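You operate a simulated robot arm through the tools that you are given. There is no shell and no other tool.

You run a simulated two-armed robot. Do the job below in one go: nothing can be reset, and whatever is moved stays where it is left.

## Task
Wipe the pane in the padded case clean and close the case again.
Fine: take the smudge off with the purple block and put it back; lid shut, red catch across. What is to be rubbed or washed off counts as gone when no trace of it is left.

It is judged by the outcome, as a careful person would: the job done as asked, and still so three seconds after it is handed in. It fails if anything else is knocked over, pushed out of place, dropped, spilled or broken. A push-on lid holds only when it is set on centred and level and pressed home; a screw cap is set on level and turned clockwise until tight.

## Robot
Two 7-joint arms with fingered hands on one trunk that stands fixed in place. Base frame: the origin is at the foot of the trunk, x ahead of it, y to its left, z up; the work surface is at about z = 800. Units: mm, rad, N and s.
The left shoulder is at [70, 139, 1008], the right one opposite. With the tool pointing down near the work surface each hand reaches from about 460 to 840 mm from the base axis, measured 20 degrees to its own side. Payload 3.9 kg a hand.
The TCP of each hand is the grasp point between the finger pads, 29 mm short of the fingertips. In the tool frame z runs along the fingers and y along their closing line. The gripper opens to 100 mm; its body begins 34 mm behind the TCP. The gripper is a hand of 5 fingers: y runs from the thumb to the fingers, the wrist lies at [-15, -105, -177] in the tool frame, and closing takes about 1.5 s.
Orientation is told as [roll, pitch, yaw] about the base's x, y, z axes, in that order, counted from this pose: with the fingers straight down and the wrist toward the robot, the tool's x, y and z point along [0, 1, 0], [1, 0, 0] and [0, 0, -1] of the base frame.

## Interface
- The arms move only by the tool drive_tool. It takes "left_plan", "right_plan" or both (then of equal length, played together; a hand with none holds still); each is a list of rows, each a list of 6 numbers: the shift along the tool's x, y, z in mm, then the turn, a rotation vector about the tool's x, y, z in rad. In form: [[dx, dy, dz, wx, wy, wz], ...]. A call has 1 to 20 rows; each row is the pose to reach, as a shift and turn from the pose commanded when the call began, along the tool's axes at that moment. "left_fingers" and "right_fingers" are, for a hand that has rows, the opening, from 0 (shut) to 1 (fully open), set as the call begins (left out, the last holds). Each row takes 0.2 s and may step no farther than 50 mm and 0.15 rad from the row before; otherwise, or with a gripper value out of range, the whole call is refused. A pose out of reach is approached as far as the arm can. The call stops where the force on the tool passes 40 N (or 10 N more than at its start, if that is more) or the arm is blocked; 0.2 s more then pass. The fingers move at their own pace (about 153 mm/s each) and stop on an object; they squeeze with about 23 N. The grip force told is the motor's: it shows also when the fingers shut on nothing. Time passes only in rows, and 0.2 s behind the last, so rows that repeat a pose let the fingers close. It gives the time, the measured TCP pose, the force on the tool (base axes), the opening and the grip force at its end, in the units of the frame above (readings bear some noise), with the torque about the TCP (base axes, N m) and any sound that the robot's microphone picked up.
- Cameras (640 x 400 px; columns grow to the right, rows downward): "scene" is now at [127.3, 42.2, 1328.5]; the picture's right is [0.48, -0.88, 0.00], its down [-0.50, -0.27, -0.82] and it looks along [0.72, 0.40, -0.57] (base axes); focal length 218 px, centre (320, 200). "left" rides on the left gripper at [-66, -86, -121] in its tool frame; the picture's right is [-0.76, -0.31, 0.58], its down [0.59, -0.70, 0.40] and it looks along [0.28, 0.64, 0.71] (tool axes); focal length 247 px, centre (320, 200). "right" rides on the right gripper at [65, -86, -121] in its tool frame; the picture's right is [-0.76, 0.31, -0.58], its down [-0.59, -0.70, 0.40] and it looks along [-0.28, 0.64, 0.71] (tool axes); focal length 247 px, centre (320, 200). There is no depth. A picture from a camera that has moved, and an enlarged one, comes with that camera's place and axes in the base frame and with its lens.
- snapshot(camera): a new picture of that camera. No time passes.
- lift_body(by): slides the trunk up (or, below 0, down) by that many mm; the arms and the scene camera ride with it, the base frame stays. It gives what a move gives, with no picture.
- set_fingers(index, middle, ring, little, thumb_bend, thumb_turn, hand): sets how far each is bent, from 0 (flat) to 100 (curled in); at 30 the hand is open as for a grip, at 70 the pads meet at the TCP. One left out holds its place. A second passes; each finger stops where it meets its share of the squeeze, and holds until it gets a number again. A gripper value or a shape takes the hand back. It gives what a move gives, with no picture; readings hold the bend of each and the force on index, middle, ring, little, thumb and palm. thumb_turn goes from beside the hand (0) to across from the fingers (100), as for a grip.
- preshape(shape, hand): the hand has 5 fingers and takes this shape, open, in about a second: jaw (thumb against the fingers, like two jaws); tri (thumb and two fingers); tip (a fingertip pinch); poke (one finger out to press); point (the index stretched); flat (the hand flat); cup (the hand cupped); fist (a fist). The gripper value then closes the fingers along that shape, each until it touches; the sizes above hold for jaw. It gives what a move gives, with no picture.
- turn_head(pan, tilt): turns the head with the scene camera to pan (to the left, within 1.501 rad either way) and tilt (down, from -0.506 to 1.204), counted from straight ahead of the robot. It gives what a move gives.
- inspect(camera, box): a new picture of the part [left, top, right, bottom] of that camera's present view, enlarged. No time passes.
- job_done(): hands the job in; it is judged then, once.

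Nothing tells you positions but the pictures and the camera data. Unless the task says otherwise, let go and move clear before handing in.

The tools are called by a JSON object that holds its "op" and its "data". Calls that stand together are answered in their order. drive_tool: Moves the arms, as the interface text tells. Its arguments: {"type":"object","properties":{"left_plan":{"type":"array","items":{"type":"array","items":{"type":"number"}}},"left_fingers":{"type":"number"},"right_plan":{"type":"array","items":{"type":"array","items":{"type":"number"}}},"right_fingers":{"type":"number"}},"required":[]} The other tools are called the same way: lift_body (by) moves the trunk up or down; preshape (shape, hand) gives the hand a shape; set_fingers (index, middle, ring, little, thumb_bend, thumb_turn, hand) moves the fingers one by one; turn_head (pan, tilt) turns the head that bears the scene camera; snapshot (camera) takes a picture; inspect (camera, box) takes an enlarged picture of a part of a camera's view; job_done () hands the job in.

At the start:

```text
time_s: 0.0
left_ee_pos: [394.1, 450.3, 1091.8]
left_tcp_rot: [-0.001, -0.001, 0.381]
left_contact_force: [0.5, 0.1, 0.3]
left_moment: [0.02, 0.04, 0.01]
left_width: 99.7
left_grasp_force: 0.0
left_shape: jaw
left_bend: [30.0, 30.0, 30.0, 30.0, 30.0, 98.0]
left_finger forces: [0.1, 0.1, 0.0, 0.0, 0.0, 0.0]
right_ee_pos: [431.4, 0.1, 1212.7]
right_tcp_rot: [0.001, 0.0, 0.384]
right_contact_force: [-0.9, -0.8, -0.1]
right_moment: [0.03, 0.03, 0.06]
right_width: 100.0
right_grasp_force: 0.0
right_shape: jaw
right_bend: [30.0, 30.0, 30.0, 30.0, 30.0, 98.0]
right_finger forces: [0.0, 0.0, 0.0, 0.0, 0.1, 0.1]
trunk travel left (down, up): [-650.0, 190.0]
head pan, tilt (commanded): [0.501, 0.607]
```

scene: 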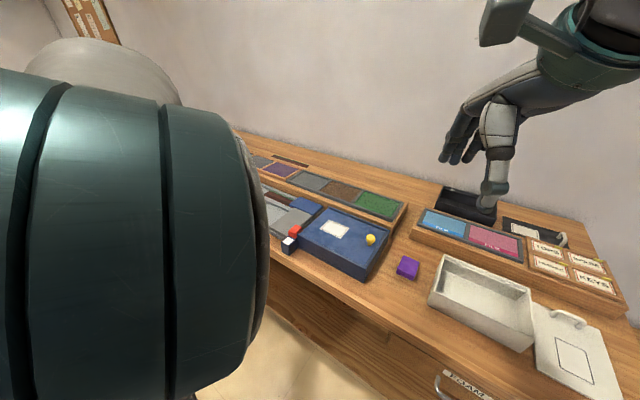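
right: 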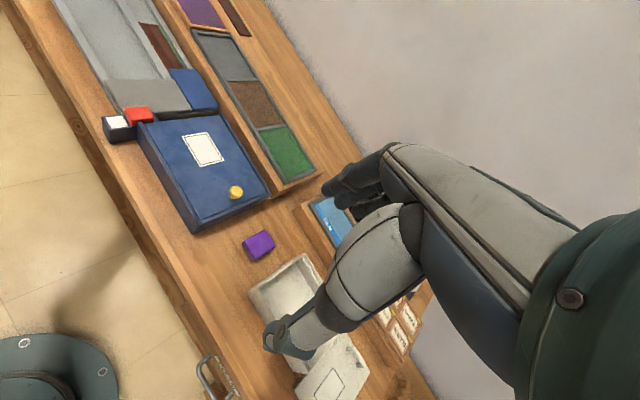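
left: 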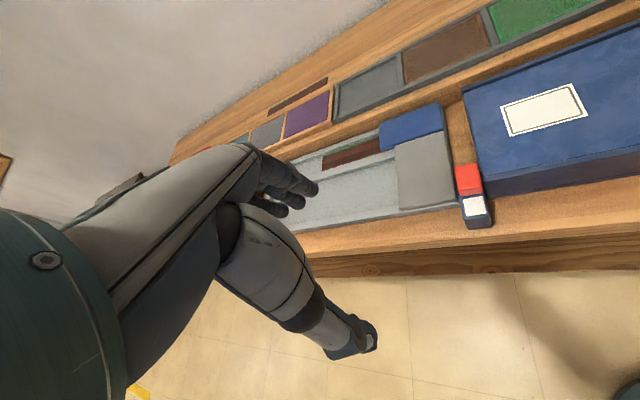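

I see a blue box with a white label and a yellow knob, a purple block beside it, and a red/white part at its left. I'll look closer from several cameras before moving anything.

{"op": "inspect", "data": {"camera": "right", "box": [80, 60, 340, 260]}}

{"op": "inspect", "data": {"camera": "left", "box": [320, 60, 640, 260]}}

{"op": "inspect", "data": {"camera": "scene", "box": [240, 130, 440, 290]}}

{"op": "inspect", "data": {"camera": "scene", "box": [400, 170, 640, 400]}}

```text
2.00 times, centred on (210, 160) of right
camera zoom: at [328.8, 28.2, 1332.9], right [0.57, -0.59, 0.58], down [-0.43, -0.81, -0.4], along [0.7, -0.02, -0.71], focal length 494 px, centre (540, 280)
```

zoom: 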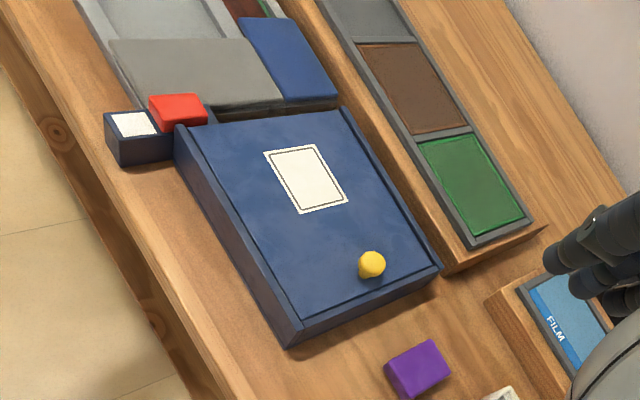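

```text
2.00 times, centred on (480, 160) of left
camera zoom: at [339.2, 358.7, 1212.9], right [0.0, -0.82, -0.58], down [-0.87, 0.28, -0.4], along [0.49, 0.5, -0.71], focal length 494 px, centre (0, 280)
```

zoom: 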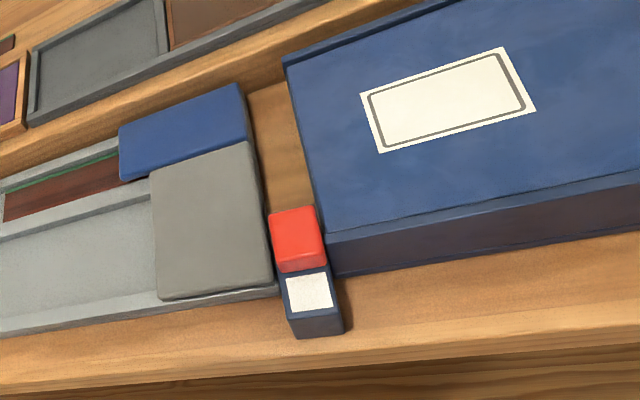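

```text
2.50 times, centred on (340, 210) of scene
camera zoom: at [127.3, 42.2, 1328.5], right [0.48, -0.88, 0.0], down [-0.5, -0.27, -0.82], along [0.72, 0.4, -0.57], focal length 545 px, centre (270, 175)
```

zoom: 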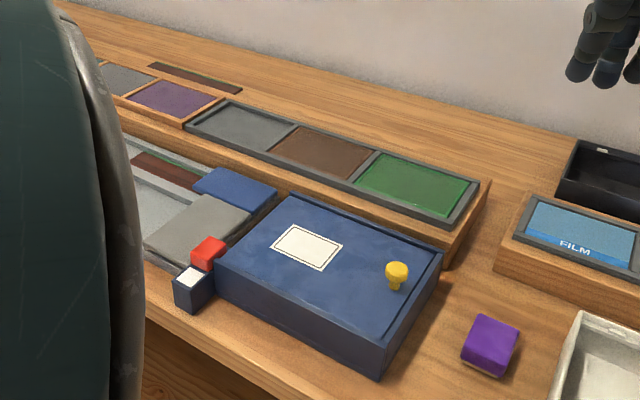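

```text
1.74 times, centred on (520, 285) of scene
camera zoom: at [127.3, 42.2, 1328.5], right [0.48, -0.88, 0.0], down [-0.5, -0.27, -0.82], along [0.72, 0.4, -0.57], focal length 379 px, centre (-28, 52)
```

zoom: 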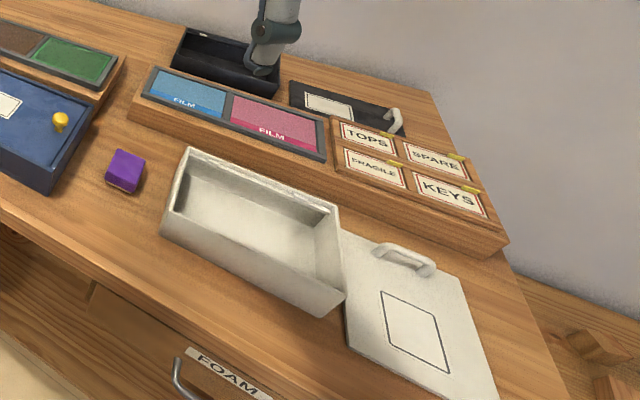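

I take the blue box (roughly x 500–650, y 110–340) to be the padded case, with its knob at the right end and the red catch at its left end. I'll zoom in more tightly to understand how the lid and catch work.

{"op": "inspect", "data": {"camera": "right", "box": [95, 95, 175, 145]}}

{"op": "inspect", "data": {"camera": "right", "box": [180, 150, 290, 240]}}

{"op": "inspect", "data": {"camera": "left", "box": [430, 140, 520, 240]}}

{"op": "inspect", "data": {"camera": "scene", "box": [270, 200, 430, 290]}}

{"op": "inspect", "data": {"camera": "left", "box": [160, 60, 480, 260]}}

```text
8.00 times, centred on (135, 120) of right
camera zoom: at [328.8, 28.2, 1332.9], right [0.57, -0.59, 0.58], down [-0.43, -0.81, -0.4], along [0.7, -0.02, -0.71], focal length 1976 px, centre (1800, 840)
```

zoom: 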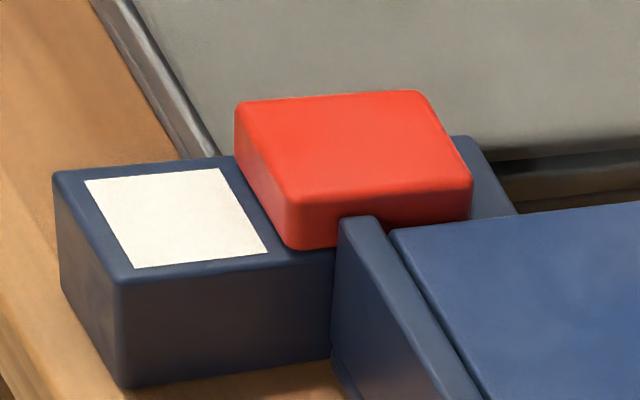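

```text
4.44 times, centred on (235, 195) of right
camera zoom: at [328.8, 28.2, 1332.9], right [0.57, -0.59, 0.58], down [-0.43, -0.81, -0.4], along [0.7, -0.02, -0.71], focal length 1098 px, centre (698, 222)
```

zoom: 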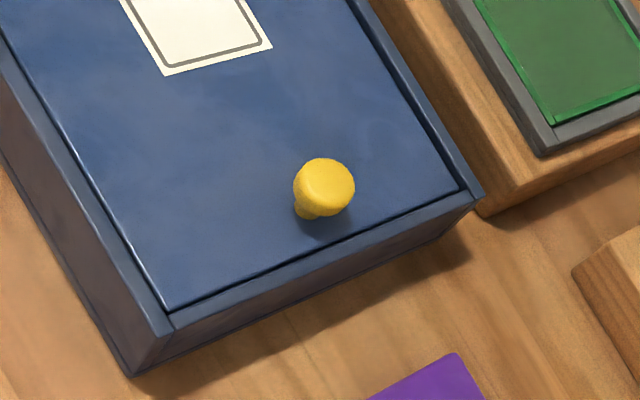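

```text
4.00 times, centred on (475, 190) of left
camera zoom: at [339.2, 358.7, 1212.9], right [0.0, -0.82, -0.58], down [-0.87, 0.28, -0.4], along [0.49, 0.5, -0.71], focal length 988 px, centre (-300, 240)
```

zoom: 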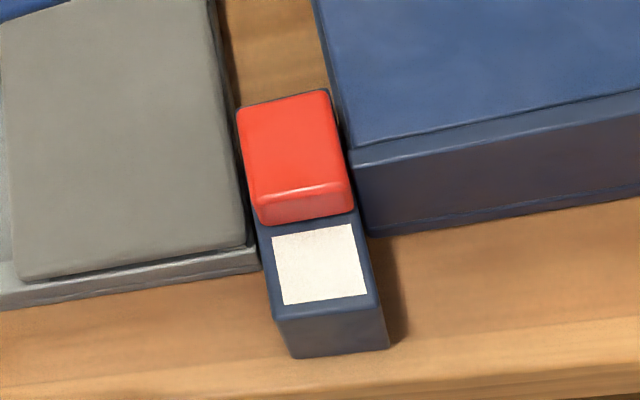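

```text
4.00 times, centred on (350, 245) of scene
camera zoom: at [127.3, 42.2, 1328.5], right [0.48, -0.88, 0.0], down [-0.5, -0.27, -0.82], along [0.72, 0.4, -0.57], focal length 871 px, centre (200, 20)
```

zoom: 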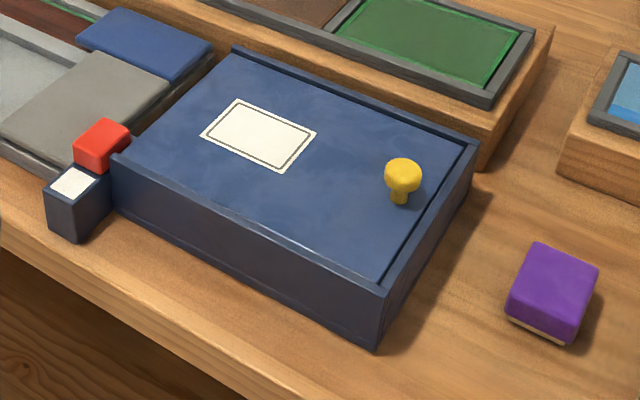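

```text
2.00 times, centred on (320, 160) of left
camera zoom: at [339.2, 358.7, 1212.9], right [0.0, -0.82, -0.58], down [-0.87, 0.28, -0.4], along [0.49, 0.5, -0.71], focal length 494 px, centre (320, 280)
```

zoom: 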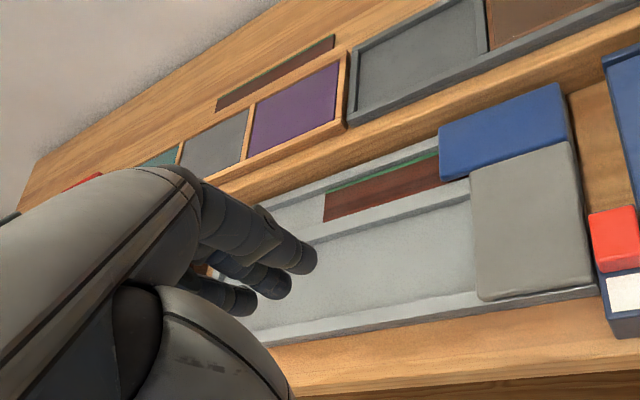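

The blue case has a lid sliding between rails with its open end at the left, where the red slider on its guide sits across it; the white square marks the slider's free spot. I'll look around the rest of the bench before acting.

{"op": "turn_head", "data": {"pan": 0.9, "tilt": 0.75}}

{"op": "snapshot", "data": {"camera": "scene"}}

{"op": "turn_head", "data": {"pan": 0.0, "tilt": 0.8}}

{"op": "snapshot", "data": {"camera": "scene"}}

```text
time_s: 0.9
left_ee_pos: [395.7, 450.3, 1092.2]
left_tcp_rot: [-0.001, 0.0, 0.382]
left_contact_force: [-0.6, 0.3, -0.8]
left_moment: [0.0, 0.01, 0.0]
left_width: 99.7
left_grasp_force: 0.0
left_shape: jaw
left_bend: [30.0, 30.0, 30.0, 30.0, 30.0, 98.0]
left_finger forces: [0.0, 0.0, 0.1, 0.0, 0.0, 0.0]
right_ee_pos: [432.0, 0.2, 1212.7]
right_tcp_rot: [-0.001, 0.0, 0.383]
right_contact_force: [0.1, 0.8, 0.0]
right_moment: [0.0, -0.02, -0.02]
right_width: 100.0
right_grasp_force: 0.0
right_shape: jaw
right_bend: [30.0, 30.0, 30.0, 30.0, 30.0, 98.0]
right_finger forces: [0.1, 0.0, 0.0, 0.0, 0.1, 0.1]
trunk travel left (down, up): [-650.0, 190.0]
head pan, tilt (commanded): [0.901, 0.75]
```

```text
taken
camera scene: at [101.6, 64.7, 1316.2], right [0.78, -0.62, 0.0], down [-0.42, -0.53, -0.73], along [0.45, 0.57, -0.68], focal length 218 px, centre (320, 200)
```

scene: 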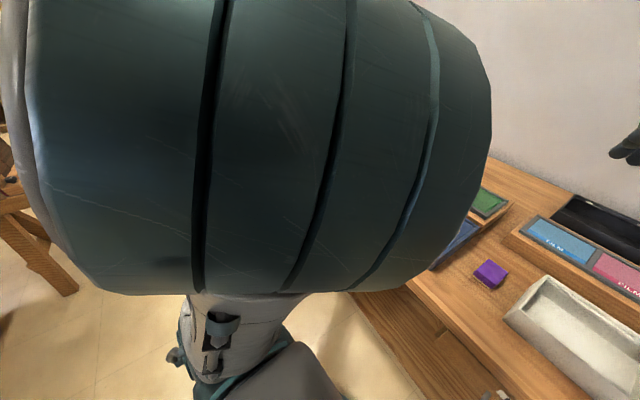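

```text
time_s: 2.1
left_ee_pos: [395.3, 449.6, 1091.9]
left_tcp_rot: [-0.001, 0.001, 0.383]
left_contact_force: [-0.3, 0.5, 0.2]
left_moment: [-0.01, -0.01, 0.0]
left_width: 99.7
left_grasp_force: 0.0
left_shape: jaw
left_bend: [30.0, 30.0, 30.0, 30.0, 30.0, 98.0]
left_finger forces: [0.1, 0.0, 0.0, 0.1, 0.0, 0.0]
right_ee_pos: [431.9, -0.8, 1212.5]
right_tcp_rot: [0.0, 0.0, 0.384]
right_contact_force: [0.5, -0.4, -0.2]
right_moment: [0.02, -0.03, -0.03]
right_width: 99.7
right_grasp_force: 0.0
right_shape: jaw
right_bend: [30.0, 30.0, 30.0, 30.0, 30.0, 98.0]
right_finger forces: [0.0, 0.0, 0.0, 0.0, 0.1, 0.1]
trunk travel left (down, up): [-650.0, 190.0]
head pan, tilt (commanded): [0.0, 0.799]
```

```text
taken
camera scene: at [130.7, -0.1, 1312.2], right [0.0, -1.0, 0.0], down [-0.72, 0.0, -0.7], along [0.7, 0.0, -0.72], focal length 218 px, centre (320, 200)
```

scene: 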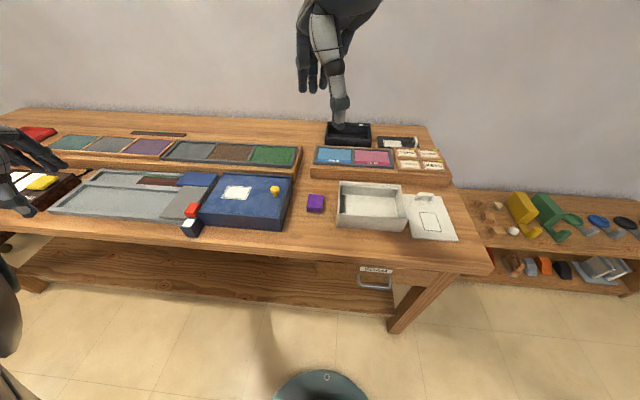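

The view from straight ahead shows the whole bench clearly. I'll enlarge the case area and its surroundings.

{"op": "inspect", "data": {"camera": "scene", "box": [160, 160, 340, 260]}}

{"op": "inspect", "data": {"camera": "scene", "box": [0, 110, 220, 250]}}

{"op": "inspect", "data": {"camera": "scene", "box": [300, 120, 480, 260]}}

```text
3.56 times, centred on (250, 210) of scene
camera zoom: at [130.7, -0.1, 1312.2], right [0.0, -1.0, 0.0], down [-0.72, 0.0, -0.7], along [0.7, 0.0, -0.72], focal length 774 px, centre (569, 164)
```

zoom: 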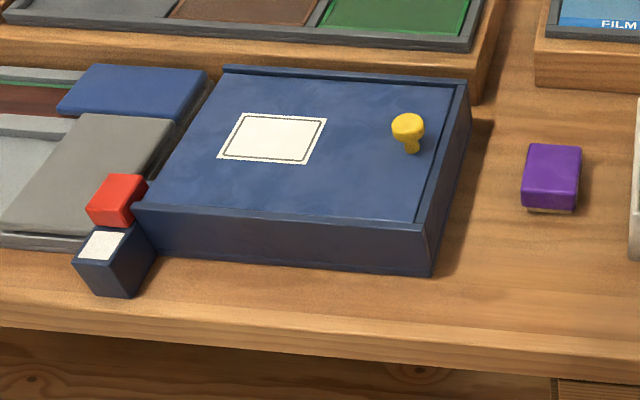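

```text
2.86 times, centred on (110, 180) of scene
camera zoom: at [130.7, -0.1, 1312.2], right [0.0, -1.0, 0.0], down [-0.72, 0.0, -0.7], along [0.7, 0.0, -0.72], focal length 622 px, centre (920, 257)
```

zoom: 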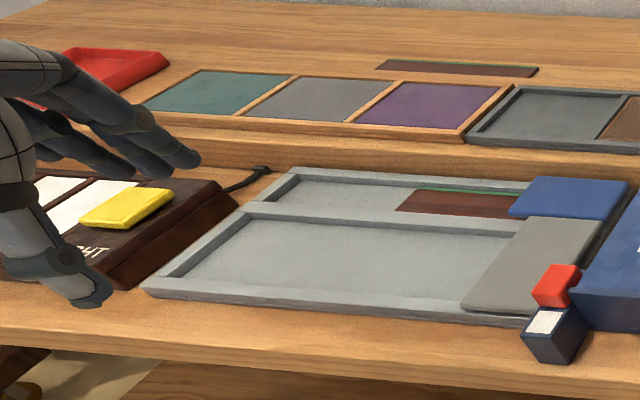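

```text
2.86 times, centred on (390, 190) of scene
camera zoom: at [130.7, -0.1, 1312.2], right [0.0, -1.0, 0.0], down [-0.72, 0.0, -0.7], along [0.7, 0.0, -0.72], focal length 622 px, centre (120, 229)
```

zoom: 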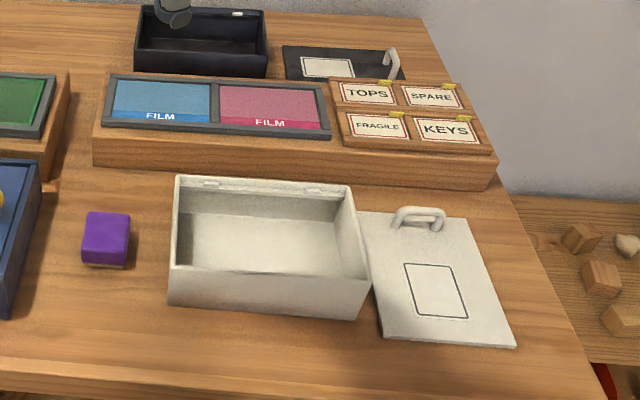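

I've worked out the case at about centre (603, 216), yaw ≈ -0.098, lid top near z≈850, knob at about (591, 132, 885), catch at about (534, 353, 865), and purple block near (583, 14). First I'll shape the left hand to poke and bring it above the catch to see where its finger is.

{"op": "preshape", "data": {"hand": "left", "shape": "poke"}}

{"op": "drive_tool", "data": {"left_plan": [[-23, 15, 10, 0, 0, 0.08], [-47, 30, 20, 0, 0, 0.16], [-71, 45, 30, 0, 0, 0.24], [-94, 60, 50, 0, 0, 0.32], [-118, 75, 70, 0, 0, 0.4], [-141, 89, 92, 0, 0, 0.479]]}}

{"op": "snapshot", "data": {"camera": "scene"}}

{"op": "snapshot", "data": {"camera": "left"}}

{"op": "snapshot", "data": {"camera": "right"}}

```text
time_s: 3.0
left_ee_pos: [395.9, 449.6, 1093.1]
left_tcp_rot: [0.001, 0.0, 0.383]
left_contact_force: [-0.1, 0.7, 0.2]
left_moment: [0.0, 0.01, -0.01]
left_width: 0.0
left_grasp_force: 0.1
left_shape: poke
left_bend: [70.0, 70.0, 99.0, 99.0, 100.0, 100.0]
left_finger forces: [0.0, 0.0, 0.1, 0.0, 0.0, 0.0]
right_ee_pos: [432.3, 0.8, 1211.2]
right_tcp_rot: [-0.001, 0.0, 0.384]
right_contact_force: [0.9, -0.1, 0.2]
right_moment: [0.0, 0.02, 0.0]
right_width: 99.8
right_grasp_force: 0.2
right_shape: jaw
right_bend: [30.0, 30.0, 30.0, 30.0, 30.0, 98.0]
right_finger forces: [0.0, 0.0, 0.1, 0.0, 0.0, 0.0]
trunk travel left (down, up): [-650.0, 190.0]
head pan, tilt (commanded): [0.0, 0.799]
```

```text
time_s: 4.4
left_ee_pos: [532.7, 355.7, 999.2]
left_tcp_rot: [-0.001, 0.0, -0.097]
left_contact_force: [0.5, 0.0, -0.8]
left_moment: [-0.03, 0.01, 0.0]
left_width: 0.1
left_grasp_force: 0.1
left_shape: poke
left_bend: [70.0, 70.0, 99.0, 99.0, 100.0, 100.0]
left_finger forces: [0.0, 0.0, 0.1, 0.0, 0.0, 0.0]
right_ee_pos: [432.5, 0.9, 1212.2]
right_tcp_rot: [0.001, 0.002, 0.383]
right_contact_force: [0.3, 0.0, 0.8]
right_moment: [0.0, 0.02, 0.04]
right_width: 99.7
right_grasp_force: 0.2
right_shape: jaw
right_bend: [30.0, 30.0, 30.0, 30.0, 30.0, 98.0]
right_finger forces: [0.0, 0.0, 0.0, 0.0, 0.1, 0.0]
trunk travel left (down, up): [-650.0, 190.0]
head pan, tilt (commanded): [0.0, 0.799]
```

```text
taken
camera scene: at [131.7, 0.6, 1312.1], right [0.0, -1.0, 0.0], down [-0.72, 0.0, -0.7], along [0.7, 0.0, -0.72], focal length 218 px, centre (320, 200)
```

scene: 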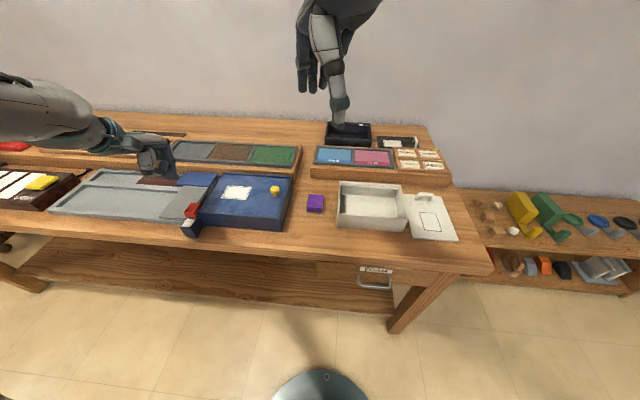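

```text
taken
camera left: at [439.4, 298.8, 1119.9], right [-0.38, -0.72, -0.58], down [-0.64, 0.65, -0.4], along [0.67, 0.22, -0.71], focal length 247 px, centre (320, 200)
```

left: 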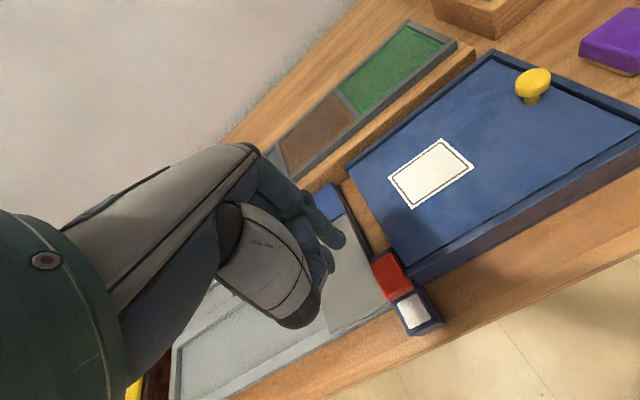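

```text
taken
camera right: at [329.9, 29.1, 1332.6], right [0.57, -0.59, 0.58], down [-0.43, -0.81, -0.4], along [0.7, -0.02, -0.71], focal length 247 px, centre (320, 200)
```

right: 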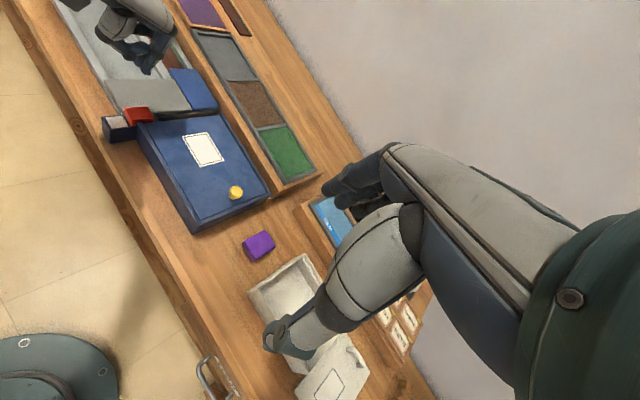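

The left hand is above the catch; I'll enlarge the finger to see which tip leads.

{"op": "inspect", "data": {"camera": "left", "box": [220, 160, 460, 340]}}

{"op": "inspect", "data": {"camera": "scene", "box": [80, 110, 300, 250]}}

{"op": "inspect", "data": {"camera": "right", "box": [60, 0, 240, 140]}}

```text
2.22 times, centred on (340, 250) of left
camera zoom: at [439.4, 298.8, 1119.9], right [-0.38, -0.72, -0.58], down [-0.64, 0.65, -0.4], along [0.67, 0.22, -0.71], focal length 549 px, centre (276, 89)
```

zoom: 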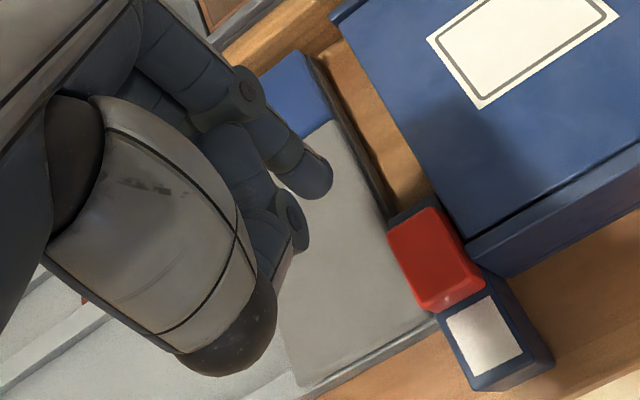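

```text
2.86 times, centred on (190, 180) of scene
camera zoom: at [131.7, 0.6, 1312.1], right [0.0, -1.0, 0.0], down [-0.72, 0.0, -0.7], along [0.7, 0.0, -0.72], focal length 622 px, centre (691, 257)
```

zoom: 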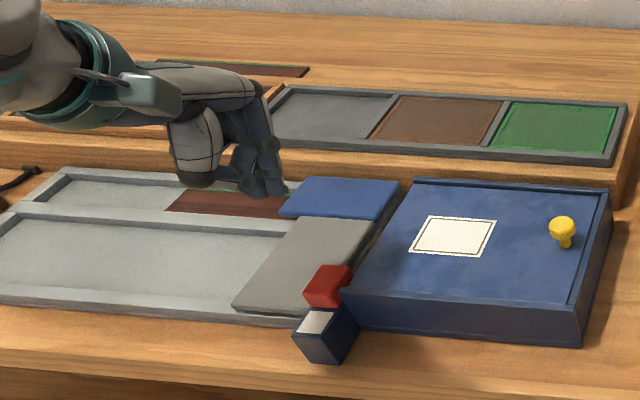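

```text
2.86 times, centred on (150, 70) of right
camera zoom: at [329.9, 29.1, 1332.6], right [0.57, -0.59, 0.58], down [-0.43, -0.81, -0.4], along [0.7, -0.02, -0.71], focal length 706 px, centre (806, 571)
```

zoom: 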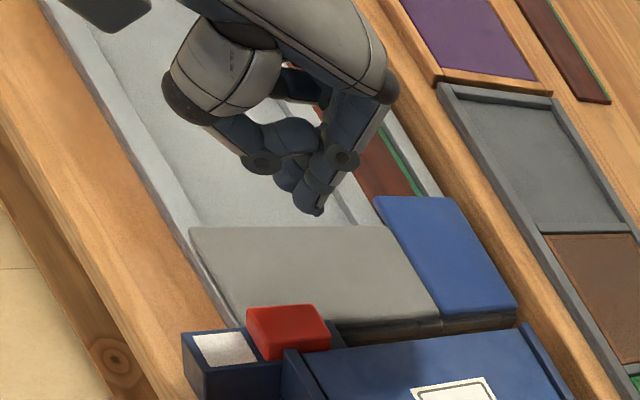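

The index tip sits close to the tool axis, about 25 mm past the TCP. I'll curl the middle finger too, so that only the index leads, then look again.

{"op": "set_fingers", "data": {"hand": "left", "index": 60, "middle": 100, "ring": 100, "little": 100}}

{"op": "inspect", "data": {"camera": "left", "box": [220, 160, 460, 340]}}

{"op": "inspect", "data": {"camera": "scene", "box": [120, 120, 220, 190]}}

```text
time_s: 5.4
left_ee_pos: [532.2, 353.9, 1000.4]
left_tcp_rot: [0.0, -0.001, -0.097]
left_contact_force: [-0.1, 0.9, 0.3]
left_moment: [-0.02, -0.03, -0.01]
left_width: 34.2
left_grasp_force: 0.0
left_shape: fingers
left_bend: [60.0, 100.0, 100.0, 100.0, 100.0, 100.0]
left_finger forces: [0.0, 0.0, 0.0, 0.0, 0.0, 0.0]
right_ee_pos: [432.9, 0.1, 1211.4]
right_tcp_rot: [0.0, -0.001, 0.384]
right_contact_force: [0.6, -0.3, 0.3]
right_moment: [-0.01, -0.02, 0.0]
right_width: 99.9
right_grasp_force: 0.1
right_shape: jaw
right_bend: [30.0, 30.0, 30.0, 30.0, 30.0, 98.0]
right_finger forces: [0.0, 0.0, 0.0, 0.1, 0.1, 0.0]
trunk travel left (down, up): [-650.0, 190.0]
head pan, tilt (commanded): [0.0, 0.799]
```

```text
2.22 times, centred on (340, 250) of left
camera zoom: at [438.3, 298.4, 1120.6], right [-0.38, -0.72, -0.58], down [-0.64, 0.65, -0.4], along [0.67, 0.22, -0.71], focal length 549 px, centre (276, 89)
```

zoom: 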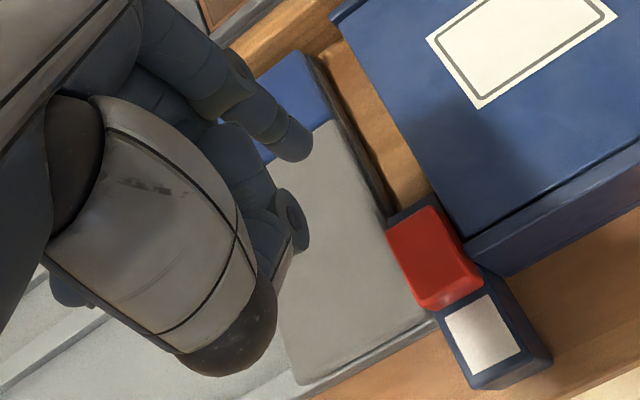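

```text
5.71 times, centred on (170, 155) of scene
camera zoom: at [130.8, -0.1, 1312.2], right [0.0, -1.0, 0.0], down [-0.72, 0.0, -0.7], along [0.7, 0.0, -0.72], focal length 1245 px, centre (1177, 457)
```

zoom: 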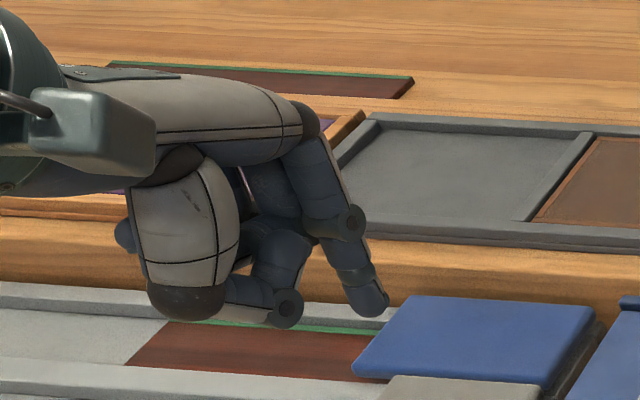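

Only the index leads now, with its tip at about (-9.5, 14, 25) in the tool frame. I'll bring it behind the far face of the catch, staying above it at first.

{"op": "drive_tool", "data": {"left_plan": [[8.5, 30, 20, 0, 0, 0], [8.5, 30, 60, 0, 0, 0], [8.5, 30, 95, 0, 0, 0]]}}

{"op": "inspect", "data": {"camera": "scene", "box": [140, 140, 260, 250]}}

{"op": "inspect", "data": {"camera": "left", "box": [240, 100, 480, 300]}}

{"op": "inspect", "data": {"camera": "right", "box": [80, 60, 200, 160]}}

```text
time_s: 6.2
left_ee_pos: [562.4, 358.4, 904.2]
left_tcp_rot: [0.001, -0.001, -0.096]
left_contact_force: [0.7, 0.0, 0.9]
left_moment: [-0.02, 0.0, 0.01]
left_width: 34.0
left_grasp_force: 0.1
left_shape: fingers
left_bend: [60.0, 100.0, 100.0, 100.0, 100.0, 100.0]
left_finger forces: [0.0, 0.1, 0.0, 0.0, 0.0, 0.0]
right_ee_pos: [434.5, 0.9, 1211.8]
right_tcp_rot: [0.0, 0.001, 0.384]
right_contact_force: [0.7, 0.4, 0.0]
right_moment: [0.0, 0.01, 0.01]
right_width: 99.8
right_grasp_force: 0.0
right_shape: jaw
right_bend: [30.0, 30.0, 30.0, 30.0, 30.0, 98.0]
right_finger forces: [0.0, 0.1, 0.0, 0.0, 0.0, 0.0]
trunk travel left (down, up): [-650.0, 190.0]
head pan, tilt (commanded): [0.0, 0.799]
```

```text
3.64 times, centred on (200, 195) of scene
camera zoom: at [131.8, 0.6, 1312.1], right [0.0, -1.0, 0.0], down [-0.72, 0.0, -0.7], along [0.7, 0.0, -0.72], focal length 792 px, centre (756, 218)
```

zoom: 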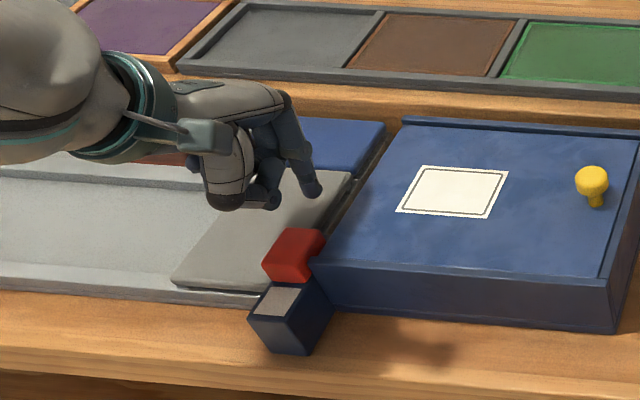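

```text
2.00 times, centred on (360, 200) of left
camera zoom: at [469.6, 302.3, 1024.8], right [-0.38, -0.72, -0.58], down [-0.64, 0.65, -0.4], along [0.67, 0.22, -0.71], focal length 494 px, centre (240, 200)
```

zoom: 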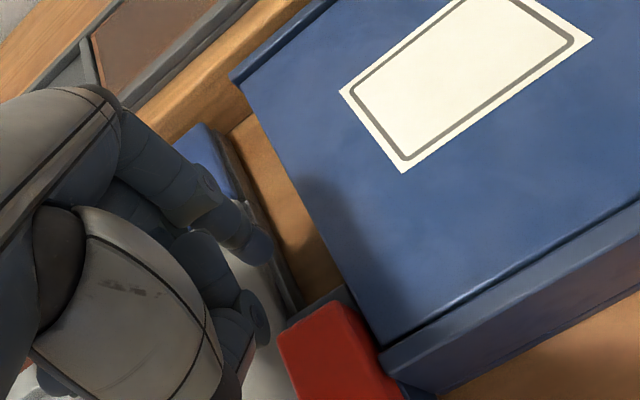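

```text
4.00 times, centred on (140, 110) of right
camera zoom: at [330.0, 29.1, 1332.6], right [0.57, -0.59, 0.58], down [-0.43, -0.81, -0.4], along [0.7, -0.02, -0.71], focal length 988 px, centre (1040, 560)
```

zoom: 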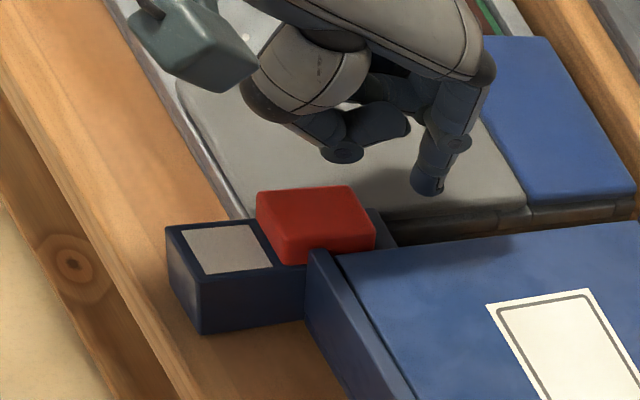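

The tip is behind the catch with clearance. I'll lower it 20 mm and push toward the robot in small steps.

{"op": "drive_tool", "data": {"left_plan": [[0, 0, 10, 0, 0, 0], [0, 0, 20, 0, 0, 0], [0, -8, 20, 0, 0, 0], [0, -16, 20, 0, 0, 0], [0, -22, 20, 0, 0, 0], [0, -28, 20, 0, 0, 0], [0, -34, 20, 0, 0, 0], [0, -40, 20, 0, 0, 0]]}}

{"op": "inspect", "data": {"camera": "scene", "box": [140, 140, 260, 250]}}

{"op": "inspect", "data": {"camera": "right", "box": [80, 60, 200, 160]}}

```text
time_s: 8.0
left_ee_pos: [520.3, 361.8, 885.0]
left_tcp_rot: [0.001, 0.0, -0.096]
left_contact_force: [1.2, -0.4, 0.5]
left_moment: [0.0, 0.01, 0.01]
left_width: 34.8
left_grasp_force: 0.3
left_shape: fingers
left_bend: [59.0, 100.0, 100.0, 100.0, 100.0, 100.0]
left_finger forces: [1.1, 0.0, 0.1, 0.1, 0.1, 0.1]
right_ee_pos: [432.9, -0.6, 1212.4]
right_tcp_rot: [-0.001, -0.001, 0.384]
right_contact_force: [0.3, -0.3, -0.7]
right_moment: [0.0, 0.03, -0.02]
right_width: 99.7
right_grasp_force: 0.0
right_shape: jaw
right_bend: [30.0, 30.0, 30.0, 30.0, 30.0, 98.0]
right_finger forces: [0.0, 0.1, 0.0, 0.0, 0.0, 0.0]
trunk travel left (down, up): [-650.0, 190.0]
head pan, tilt (commanded): [0.0, 0.799]
```

```text
3.64 times, centred on (200, 195) of scene
camera zoom: at [130.6, -0.2, 1312.2], right [0.0, -1.0, 0.0], down [-0.72, 0.0, -0.7], along [0.7, 0.0, -0.72], focal length 792 px, centre (756, 218)
```

zoom: 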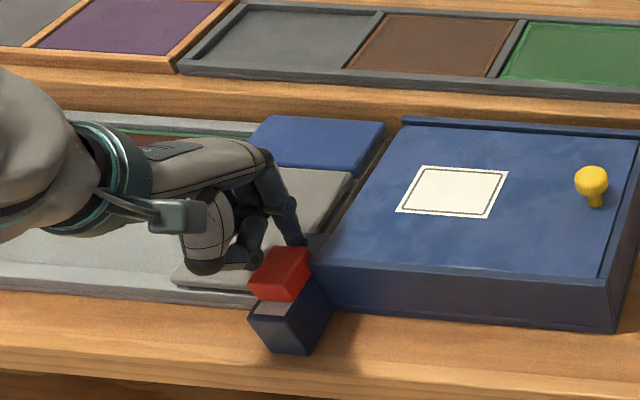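

```text
4.00 times, centred on (140, 110) of right
camera zoom: at [328.7, 28.3, 1333.0], right [0.57, -0.59, 0.58], down [-0.43, -0.81, -0.4], along [0.7, -0.02, -0.71], focal length 988 px, centre (1040, 560)
```

zoom: 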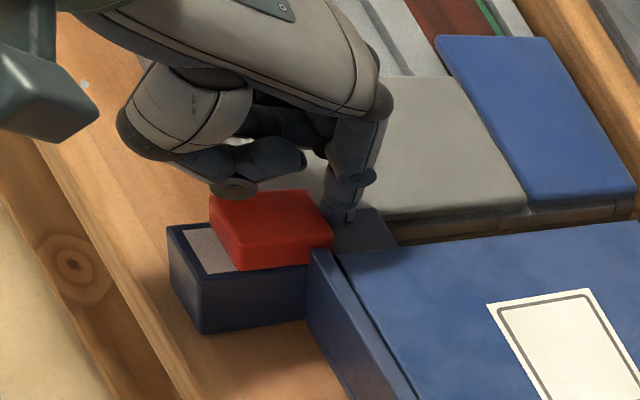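

The catch slides easily (about 1 N) and now half-covers the white square. I'll push it on another 20 mm.

{"op": "drive_tool", "data": {"left_plan": [[0, -6, 0, 0, 0, 0], [0, -12, 0, 0, 0, 0], [0, -17, 0, 0, 0, 0], [0, -20, 0, 0, 0, 0]]}}

{"op": "inspect", "data": {"camera": "scene", "box": [140, 140, 260, 250]}}

{"op": "inspect", "data": {"camera": "right", "box": [80, 60, 200, 160]}}

```text
time_s: 9.0
left_ee_pos: [503.4, 365.4, 885.8]
left_tcp_rot: [0.001, -0.002, -0.096]
left_contact_force: [6.9, -1.8, 0.7]
left_moment: [-0.09, -0.17, 0.06]
left_width: 38.3
left_grasp_force: 3.8
left_shape: fingers
left_bend: [54.0, 100.0, 100.0, 100.0, 100.0, 100.0]
left_finger forces: [7.2, 0.0, 0.0, 0.0, 0.0, 0.1]
right_ee_pos: [432.7, 0.1, 1212.7]
right_tcp_rot: [0.003, 0.002, 0.385]
right_contact_force: [-0.5, -0.1, 1.0]
right_moment: [-0.03, -0.01, 0.01]
right_width: 99.8
right_grasp_force: 0.1
right_shape: jaw
right_bend: [30.0, 30.0, 30.0, 30.0, 30.0, 98.0]
right_finger forces: [0.0, 0.0, 0.0, 0.0, 0.0, 0.1]
trunk travel left (down, up): [-650.0, 190.0]
head pan, tilt (commanded): [0.0, 0.799]
```

```text
3.64 times, centred on (200, 195) of scene
camera zoom: at [131.9, -0.7, 1312.1], right [0.0, -1.0, 0.0], down [-0.72, 0.0, -0.7], along [0.7, 0.0, -0.72], focal length 792 px, centre (756, 218)
```

zoom: 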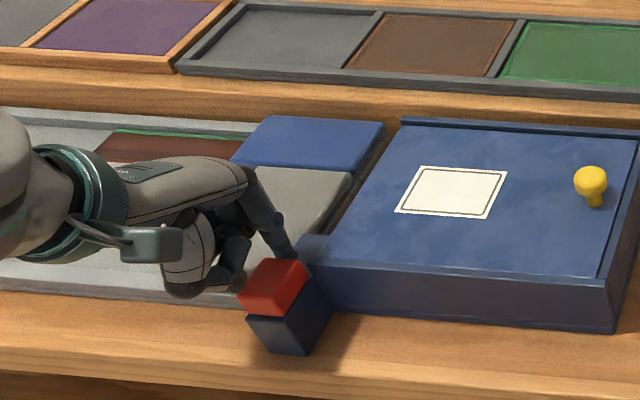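

```text
4.00 times, centred on (140, 110) of right
camera zoom: at [330.1, 27.6, 1332.6], right [0.57, -0.59, 0.58], down [-0.43, -0.81, -0.4], along [0.7, -0.02, -0.71], focal length 988 px, centre (1040, 560)
```

zoom: 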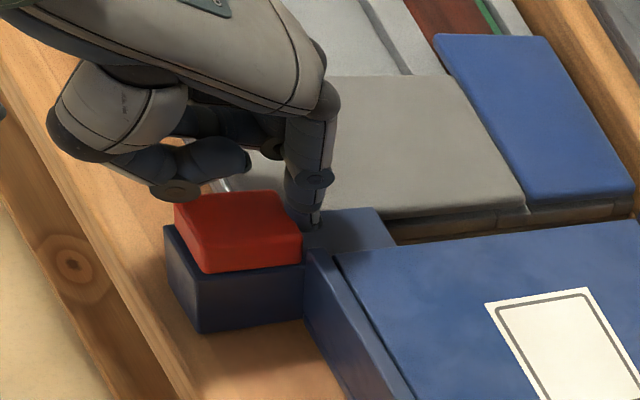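

The catch is fully over the white square, against its stop. I'll back the finger off, lift, swing the left hand above the yellow knob, and move the right hand aside to the right.

{"op": "drive_tool", "data": {"left_plan": [[0, 8, 0, 0, 0, 0], [0, 10, -40, 0, 0, 0], [0, 10, -88, 0, 0, 0], [-40, 30, -104, 0, 0, 0], [-80, 50, -104, 0, 0, 0], [-120, 70, -104, 0, 0, 0], [-160, 90, -104, 0, 0, 0], [-200, 105, -104, 0, 0, 0], [-224, 110, -104, 0, 0, 0]], "right_plan": [[-20, 0, 10, 0, 0, 0.05], [-40, 0, 20, 0, 0, 0.1], [-60, 0, 30, 0, 0, 0.15], [-80, 0, 40, 0, 0, 0.2], [-95, 0, 50, 0, 0, 0.25], [-110, 0, 60, 0, 0, 0.3], [-120, 0, 70, 0, 0, 0.34], [-129, 0, 80, 0, 0, 0.384], [-129, 0, 92, 0, 0, 0.384]]}}

{"op": "preshape", "data": {"hand": "left", "shape": "jaw"}}

{"op": "snapshot", "data": {"camera": "scene"}}

{"op": "snapshot", "data": {"camera": "left"}}

{"op": "snapshot", "data": {"camera": "right"}}

```text
time_s: 11.0
left_ee_pos: [589.3, 131.2, 987.3]
left_tcp_rot: [0.0, -0.001, -0.096]
left_contact_force: [-0.2, 0.0, 0.2]
left_moment: [-0.01, -0.02, -0.01]
left_width: 34.1
left_grasp_force: 0.1
left_shape: fingers
left_bend: [60.0, 100.0, 100.0, 100.0, 100.0, 100.0]
left_finger forces: [0.0, 0.1, 0.0, 0.0, 0.0, 0.0]
right_ee_pos: [480.3, -121.4, 1119.9]
right_tcp_rot: [0.001, 0.002, 0.001]
right_contact_force: [0.2, -0.2, -0.4]
right_moment: [0.01, 0.0, -0.01]
right_width: 99.7
right_grasp_force: 0.0
right_shape: jaw
right_bend: [30.0, 30.0, 30.0, 30.0, 30.0, 98.0]
right_finger forces: [0.0, 0.0, 0.0, 0.1, 0.0, 0.0]
trunk travel left (down, up): [-650.0, 190.0]
head pan, tilt (commanded): [0.0, 0.799]
```

```text
time_s: 11.9
left_ee_pos: [588.3, 130.3, 987.7]
left_tcp_rot: [0.001, 0.0, -0.097]
left_contact_force: [0.4, -0.3, 0.1]
left_moment: [0.01, -0.02, -0.02]
left_width: 99.8
left_grasp_force: 0.0
left_shape: jaw
left_bend: [30.0, 30.0, 30.0, 30.0, 30.0, 98.0]
left_finger forces: [0.1, 0.0, 0.0, 0.1, 0.1, 0.0]
right_ee_pos: [480.1, -119.3, 1120.4]
right_tcp_rot: [0.0, -0.002, 0.0]
right_contact_force: [0.3, -0.1, -0.6]
right_moment: [0.01, -0.02, -0.04]
right_width: 99.9
right_grasp_force: 0.0
right_shape: jaw
right_bend: [30.0, 30.0, 30.0, 30.0, 30.0, 98.0]
right_finger forces: [0.1, 0.1, 0.1, 0.1, 0.1, 0.1]
trunk travel left (down, up): [-650.0, 190.0]
head pan, tilt (commanded): [0.0, 0.799]
```

```text
taken
camera scene: at [130.7, -0.3, 1312.2], right [0.0, -1.0, 0.0], down [-0.72, 0.0, -0.7], along [0.7, 0.0, -0.72], focal length 218 px, centre (320, 200)
```

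scene: 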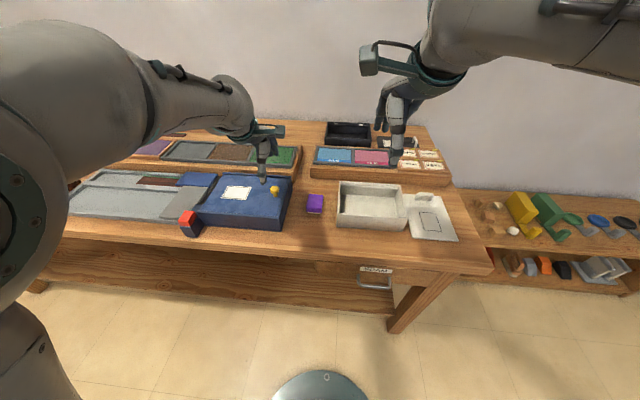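

```text
taken
camera left: at [495.7, 75.6, 1108.6], right [-0.38, -0.72, -0.58], down [-0.64, 0.65, -0.4], along [0.67, 0.22, -0.71], focal length 247 px, centre (320, 200)
```

left: 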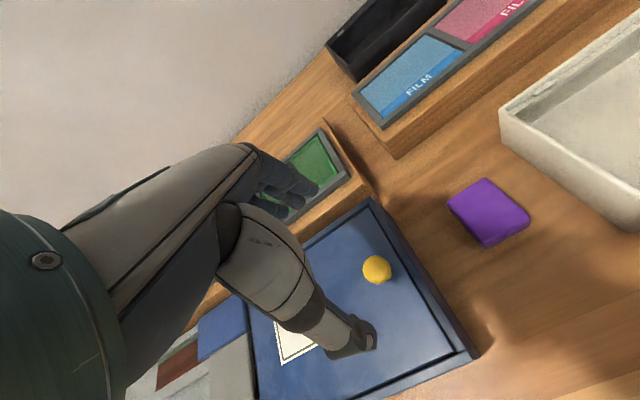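

```text
taken
camera right: at [395.5, -54.4, 1240.8], right [0.31, -0.76, 0.58], down [-0.7, -0.59, -0.4], along [0.64, -0.28, -0.71], focal length 247 px, centre (320, 200)
```

right: 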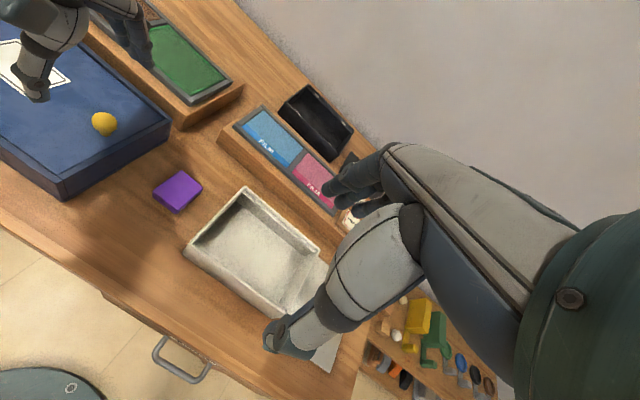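

The knob is at about (589.5, 131.5) with its cap around z 870–885. I'll lower the open jaw around it, keeping the tips a few mm above the lid.

{"op": "drive_tool", "data": {"left_plan": [[1, 1, 40, 0, 0, 0], [1, 1, 75, 0, 0, 0], [1, 1, 96, 0, 0, 0]]}}

{"op": "inspect", "data": {"camera": "scene", "box": [200, 130, 340, 240]}}

{"op": "snapshot", "data": {"camera": "left"}}

{"op": "inspect", "data": {"camera": "right", "box": [0, 0, 220, 220]}}

```text
time_s: 12.7
left_ee_pos: [592.0, 131.0, 891.0]
left_tcp_rot: [-0.001, 0.0, -0.097]
left_contact_force: [0.0, 0.8, 0.9]
left_moment: [-0.06, 0.0, 0.01]
left_width: 100.0
left_grasp_force: 0.1
left_shape: jaw
left_bend: [30.0, 30.0, 30.0, 30.0, 30.0, 98.0]
left_finger forces: [0.0, 0.1, 0.0, 0.0, 0.0, 0.0]
right_ee_pos: [481.8, -118.8, 1119.3]
right_tcp_rot: [-0.003, -0.001, 0.001]
right_contact_force: [0.2, 0.7, 0.1]
right_moment: [0.01, 0.02, 0.01]
right_width: 99.7
right_grasp_force: 0.1
right_shape: jaw
right_bend: [30.0, 30.0, 30.0, 30.0, 30.0, 98.0]
right_finger forces: [0.0, 0.1, 0.1, 0.0, 0.0, 0.0]
trunk travel left (down, up): [-650.0, 190.0]
head pan, tilt (commanded): [0.0, 0.799]
```

```text
3.64 times, centred on (270, 185) of scene
camera zoom: at [131.2, 0.0, 1312.2], right [0.0, -1.0, 0.0], down [-0.72, 0.0, -0.7], along [0.7, 0.0, -0.72], focal length 792 px, centre (502, 254)
```

zoom: 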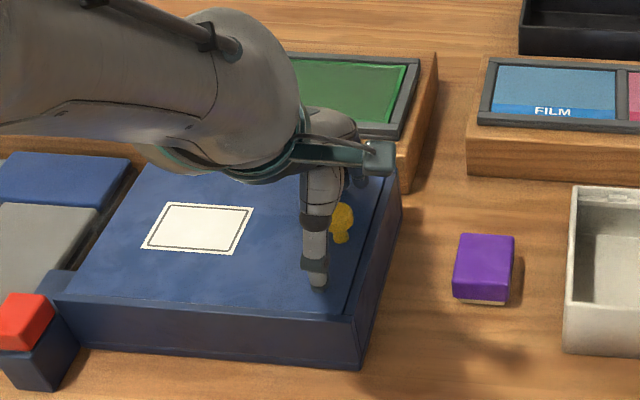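

```text
taken
camera left: at [498.5, 76.0, 1012.3], right [-0.38, -0.72, -0.58], down [-0.64, 0.65, -0.4], along [0.67, 0.22, -0.71], focal length 247 px, centre (320, 200)
```

left: 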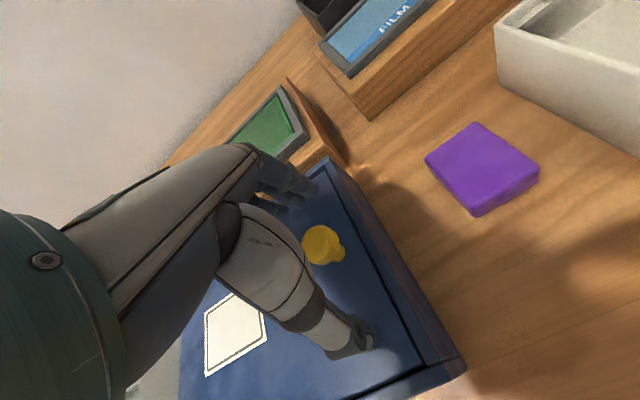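

```text
1.82 times, centred on (110, 110) of right
camera zoom: at [396.0, -54.1, 1240.6], right [0.31, -0.76, 0.58], down [-0.7, -0.59, -0.4], along [0.64, -0.28, -0.71], focal length 449 px, centre (702, 364)
```

zoom: 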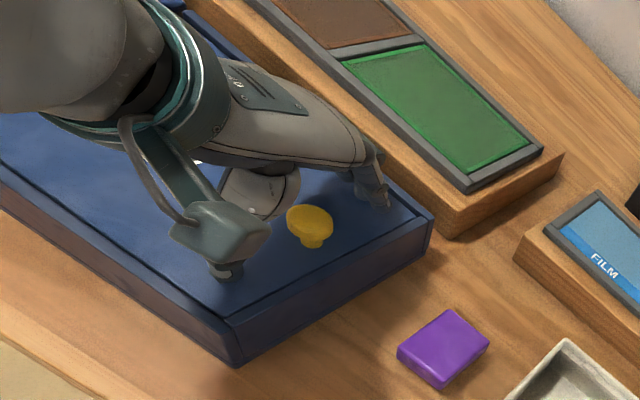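

The jaw straddles the knob well. I'll close on it in place.

{"op": "drive_tool", "data": {"left_plan": [[0, 0, 0, 0, 0, 0], [0, 0, 0, 0, 0, 0], [0, 0, 0, 0, 0, 0], [0, 0, 0, 0, 0, 0], [0, 0, 0, 0, 0, 0], [0, 0, 0, 0, 0, 0], [0, 0, 0, 0, 0, 0]], "left_fingers": 0.1}}

{"op": "inspect", "data": {"camera": "scene", "box": [200, 130, 340, 240]}}

{"op": "snapshot", "data": {"camera": "left"}}

{"op": "inspect", "data": {"camera": "right", "box": [0, 0, 220, 220]}}

```text
time_s: 14.3
left_ee_pos: [591.4, 132.1, 890.9]
left_tcp_rot: [-0.001, 0.004, -0.096]
left_contact_force: [-4.2, -0.8, -11.6]
left_moment: [0.01, -0.02, -0.05]
left_width: 14.3
left_grasp_force: 23.0
left_shape: jaw
left_bend: [61.0, 72.0, 69.0, 69.0, 72.0, 100.0]
left_finger forces: [12.2, 4.9, 0.0, 0.0, 22.9, 0.0]
right_ee_pos: [481.5, -118.8, 1120.0]
right_tcp_rot: [0.001, 0.003, -0.001]
right_contact_force: [-0.2, -0.3, 0.2]
right_moment: [0.06, 0.06, 0.03]
right_width: 99.6
right_grasp_force: 0.0
right_shape: jaw
right_bend: [30.0, 30.0, 30.0, 30.0, 30.0, 98.0]
right_finger forces: [0.0, 0.0, 0.1, 0.1, 0.0, 0.0]
trunk travel left (down, up): [-650.0, 190.0]
head pan, tilt (commanded): [0.0, 0.799]
```

```text
3.64 times, centred on (270, 185) of scene
camera zoom: at [131.5, 0.2, 1312.0], right [0.0, -1.0, 0.0], down [-0.72, 0.0, -0.7], along [0.7, 0.0, -0.72], focal length 792 px, centre (502, 254)
```

zoom: 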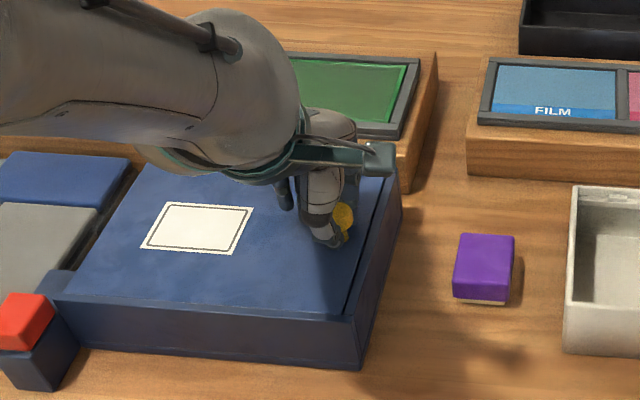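

```text
taken
camera left: at [498.4, 76.2, 1011.6], right [-0.38, -0.72, -0.58], down [-0.64, 0.65, -0.4], along [0.66, 0.22, -0.71], focal length 247 px, centre (320, 200)
```

left: 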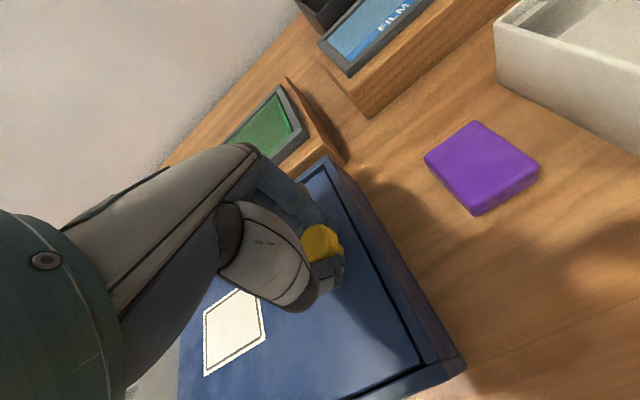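

```text
1.82 times, centred on (110, 110) of right
camera zoom: at [396.3, -53.9, 1240.4], right [0.31, -0.76, 0.58], down [-0.7, -0.59, -0.4], along [0.64, -0.28, -0.71], focal length 449 px, centre (702, 364)
```

zoom: 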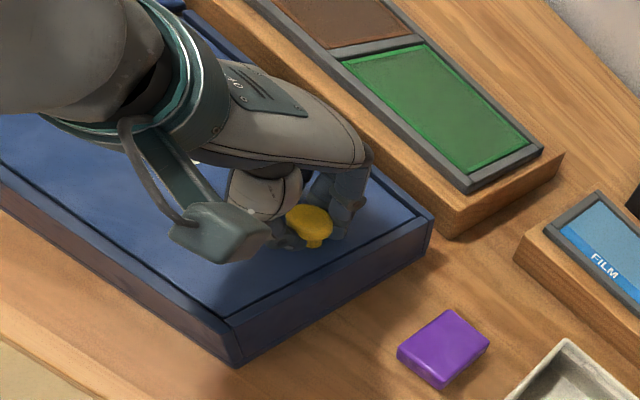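

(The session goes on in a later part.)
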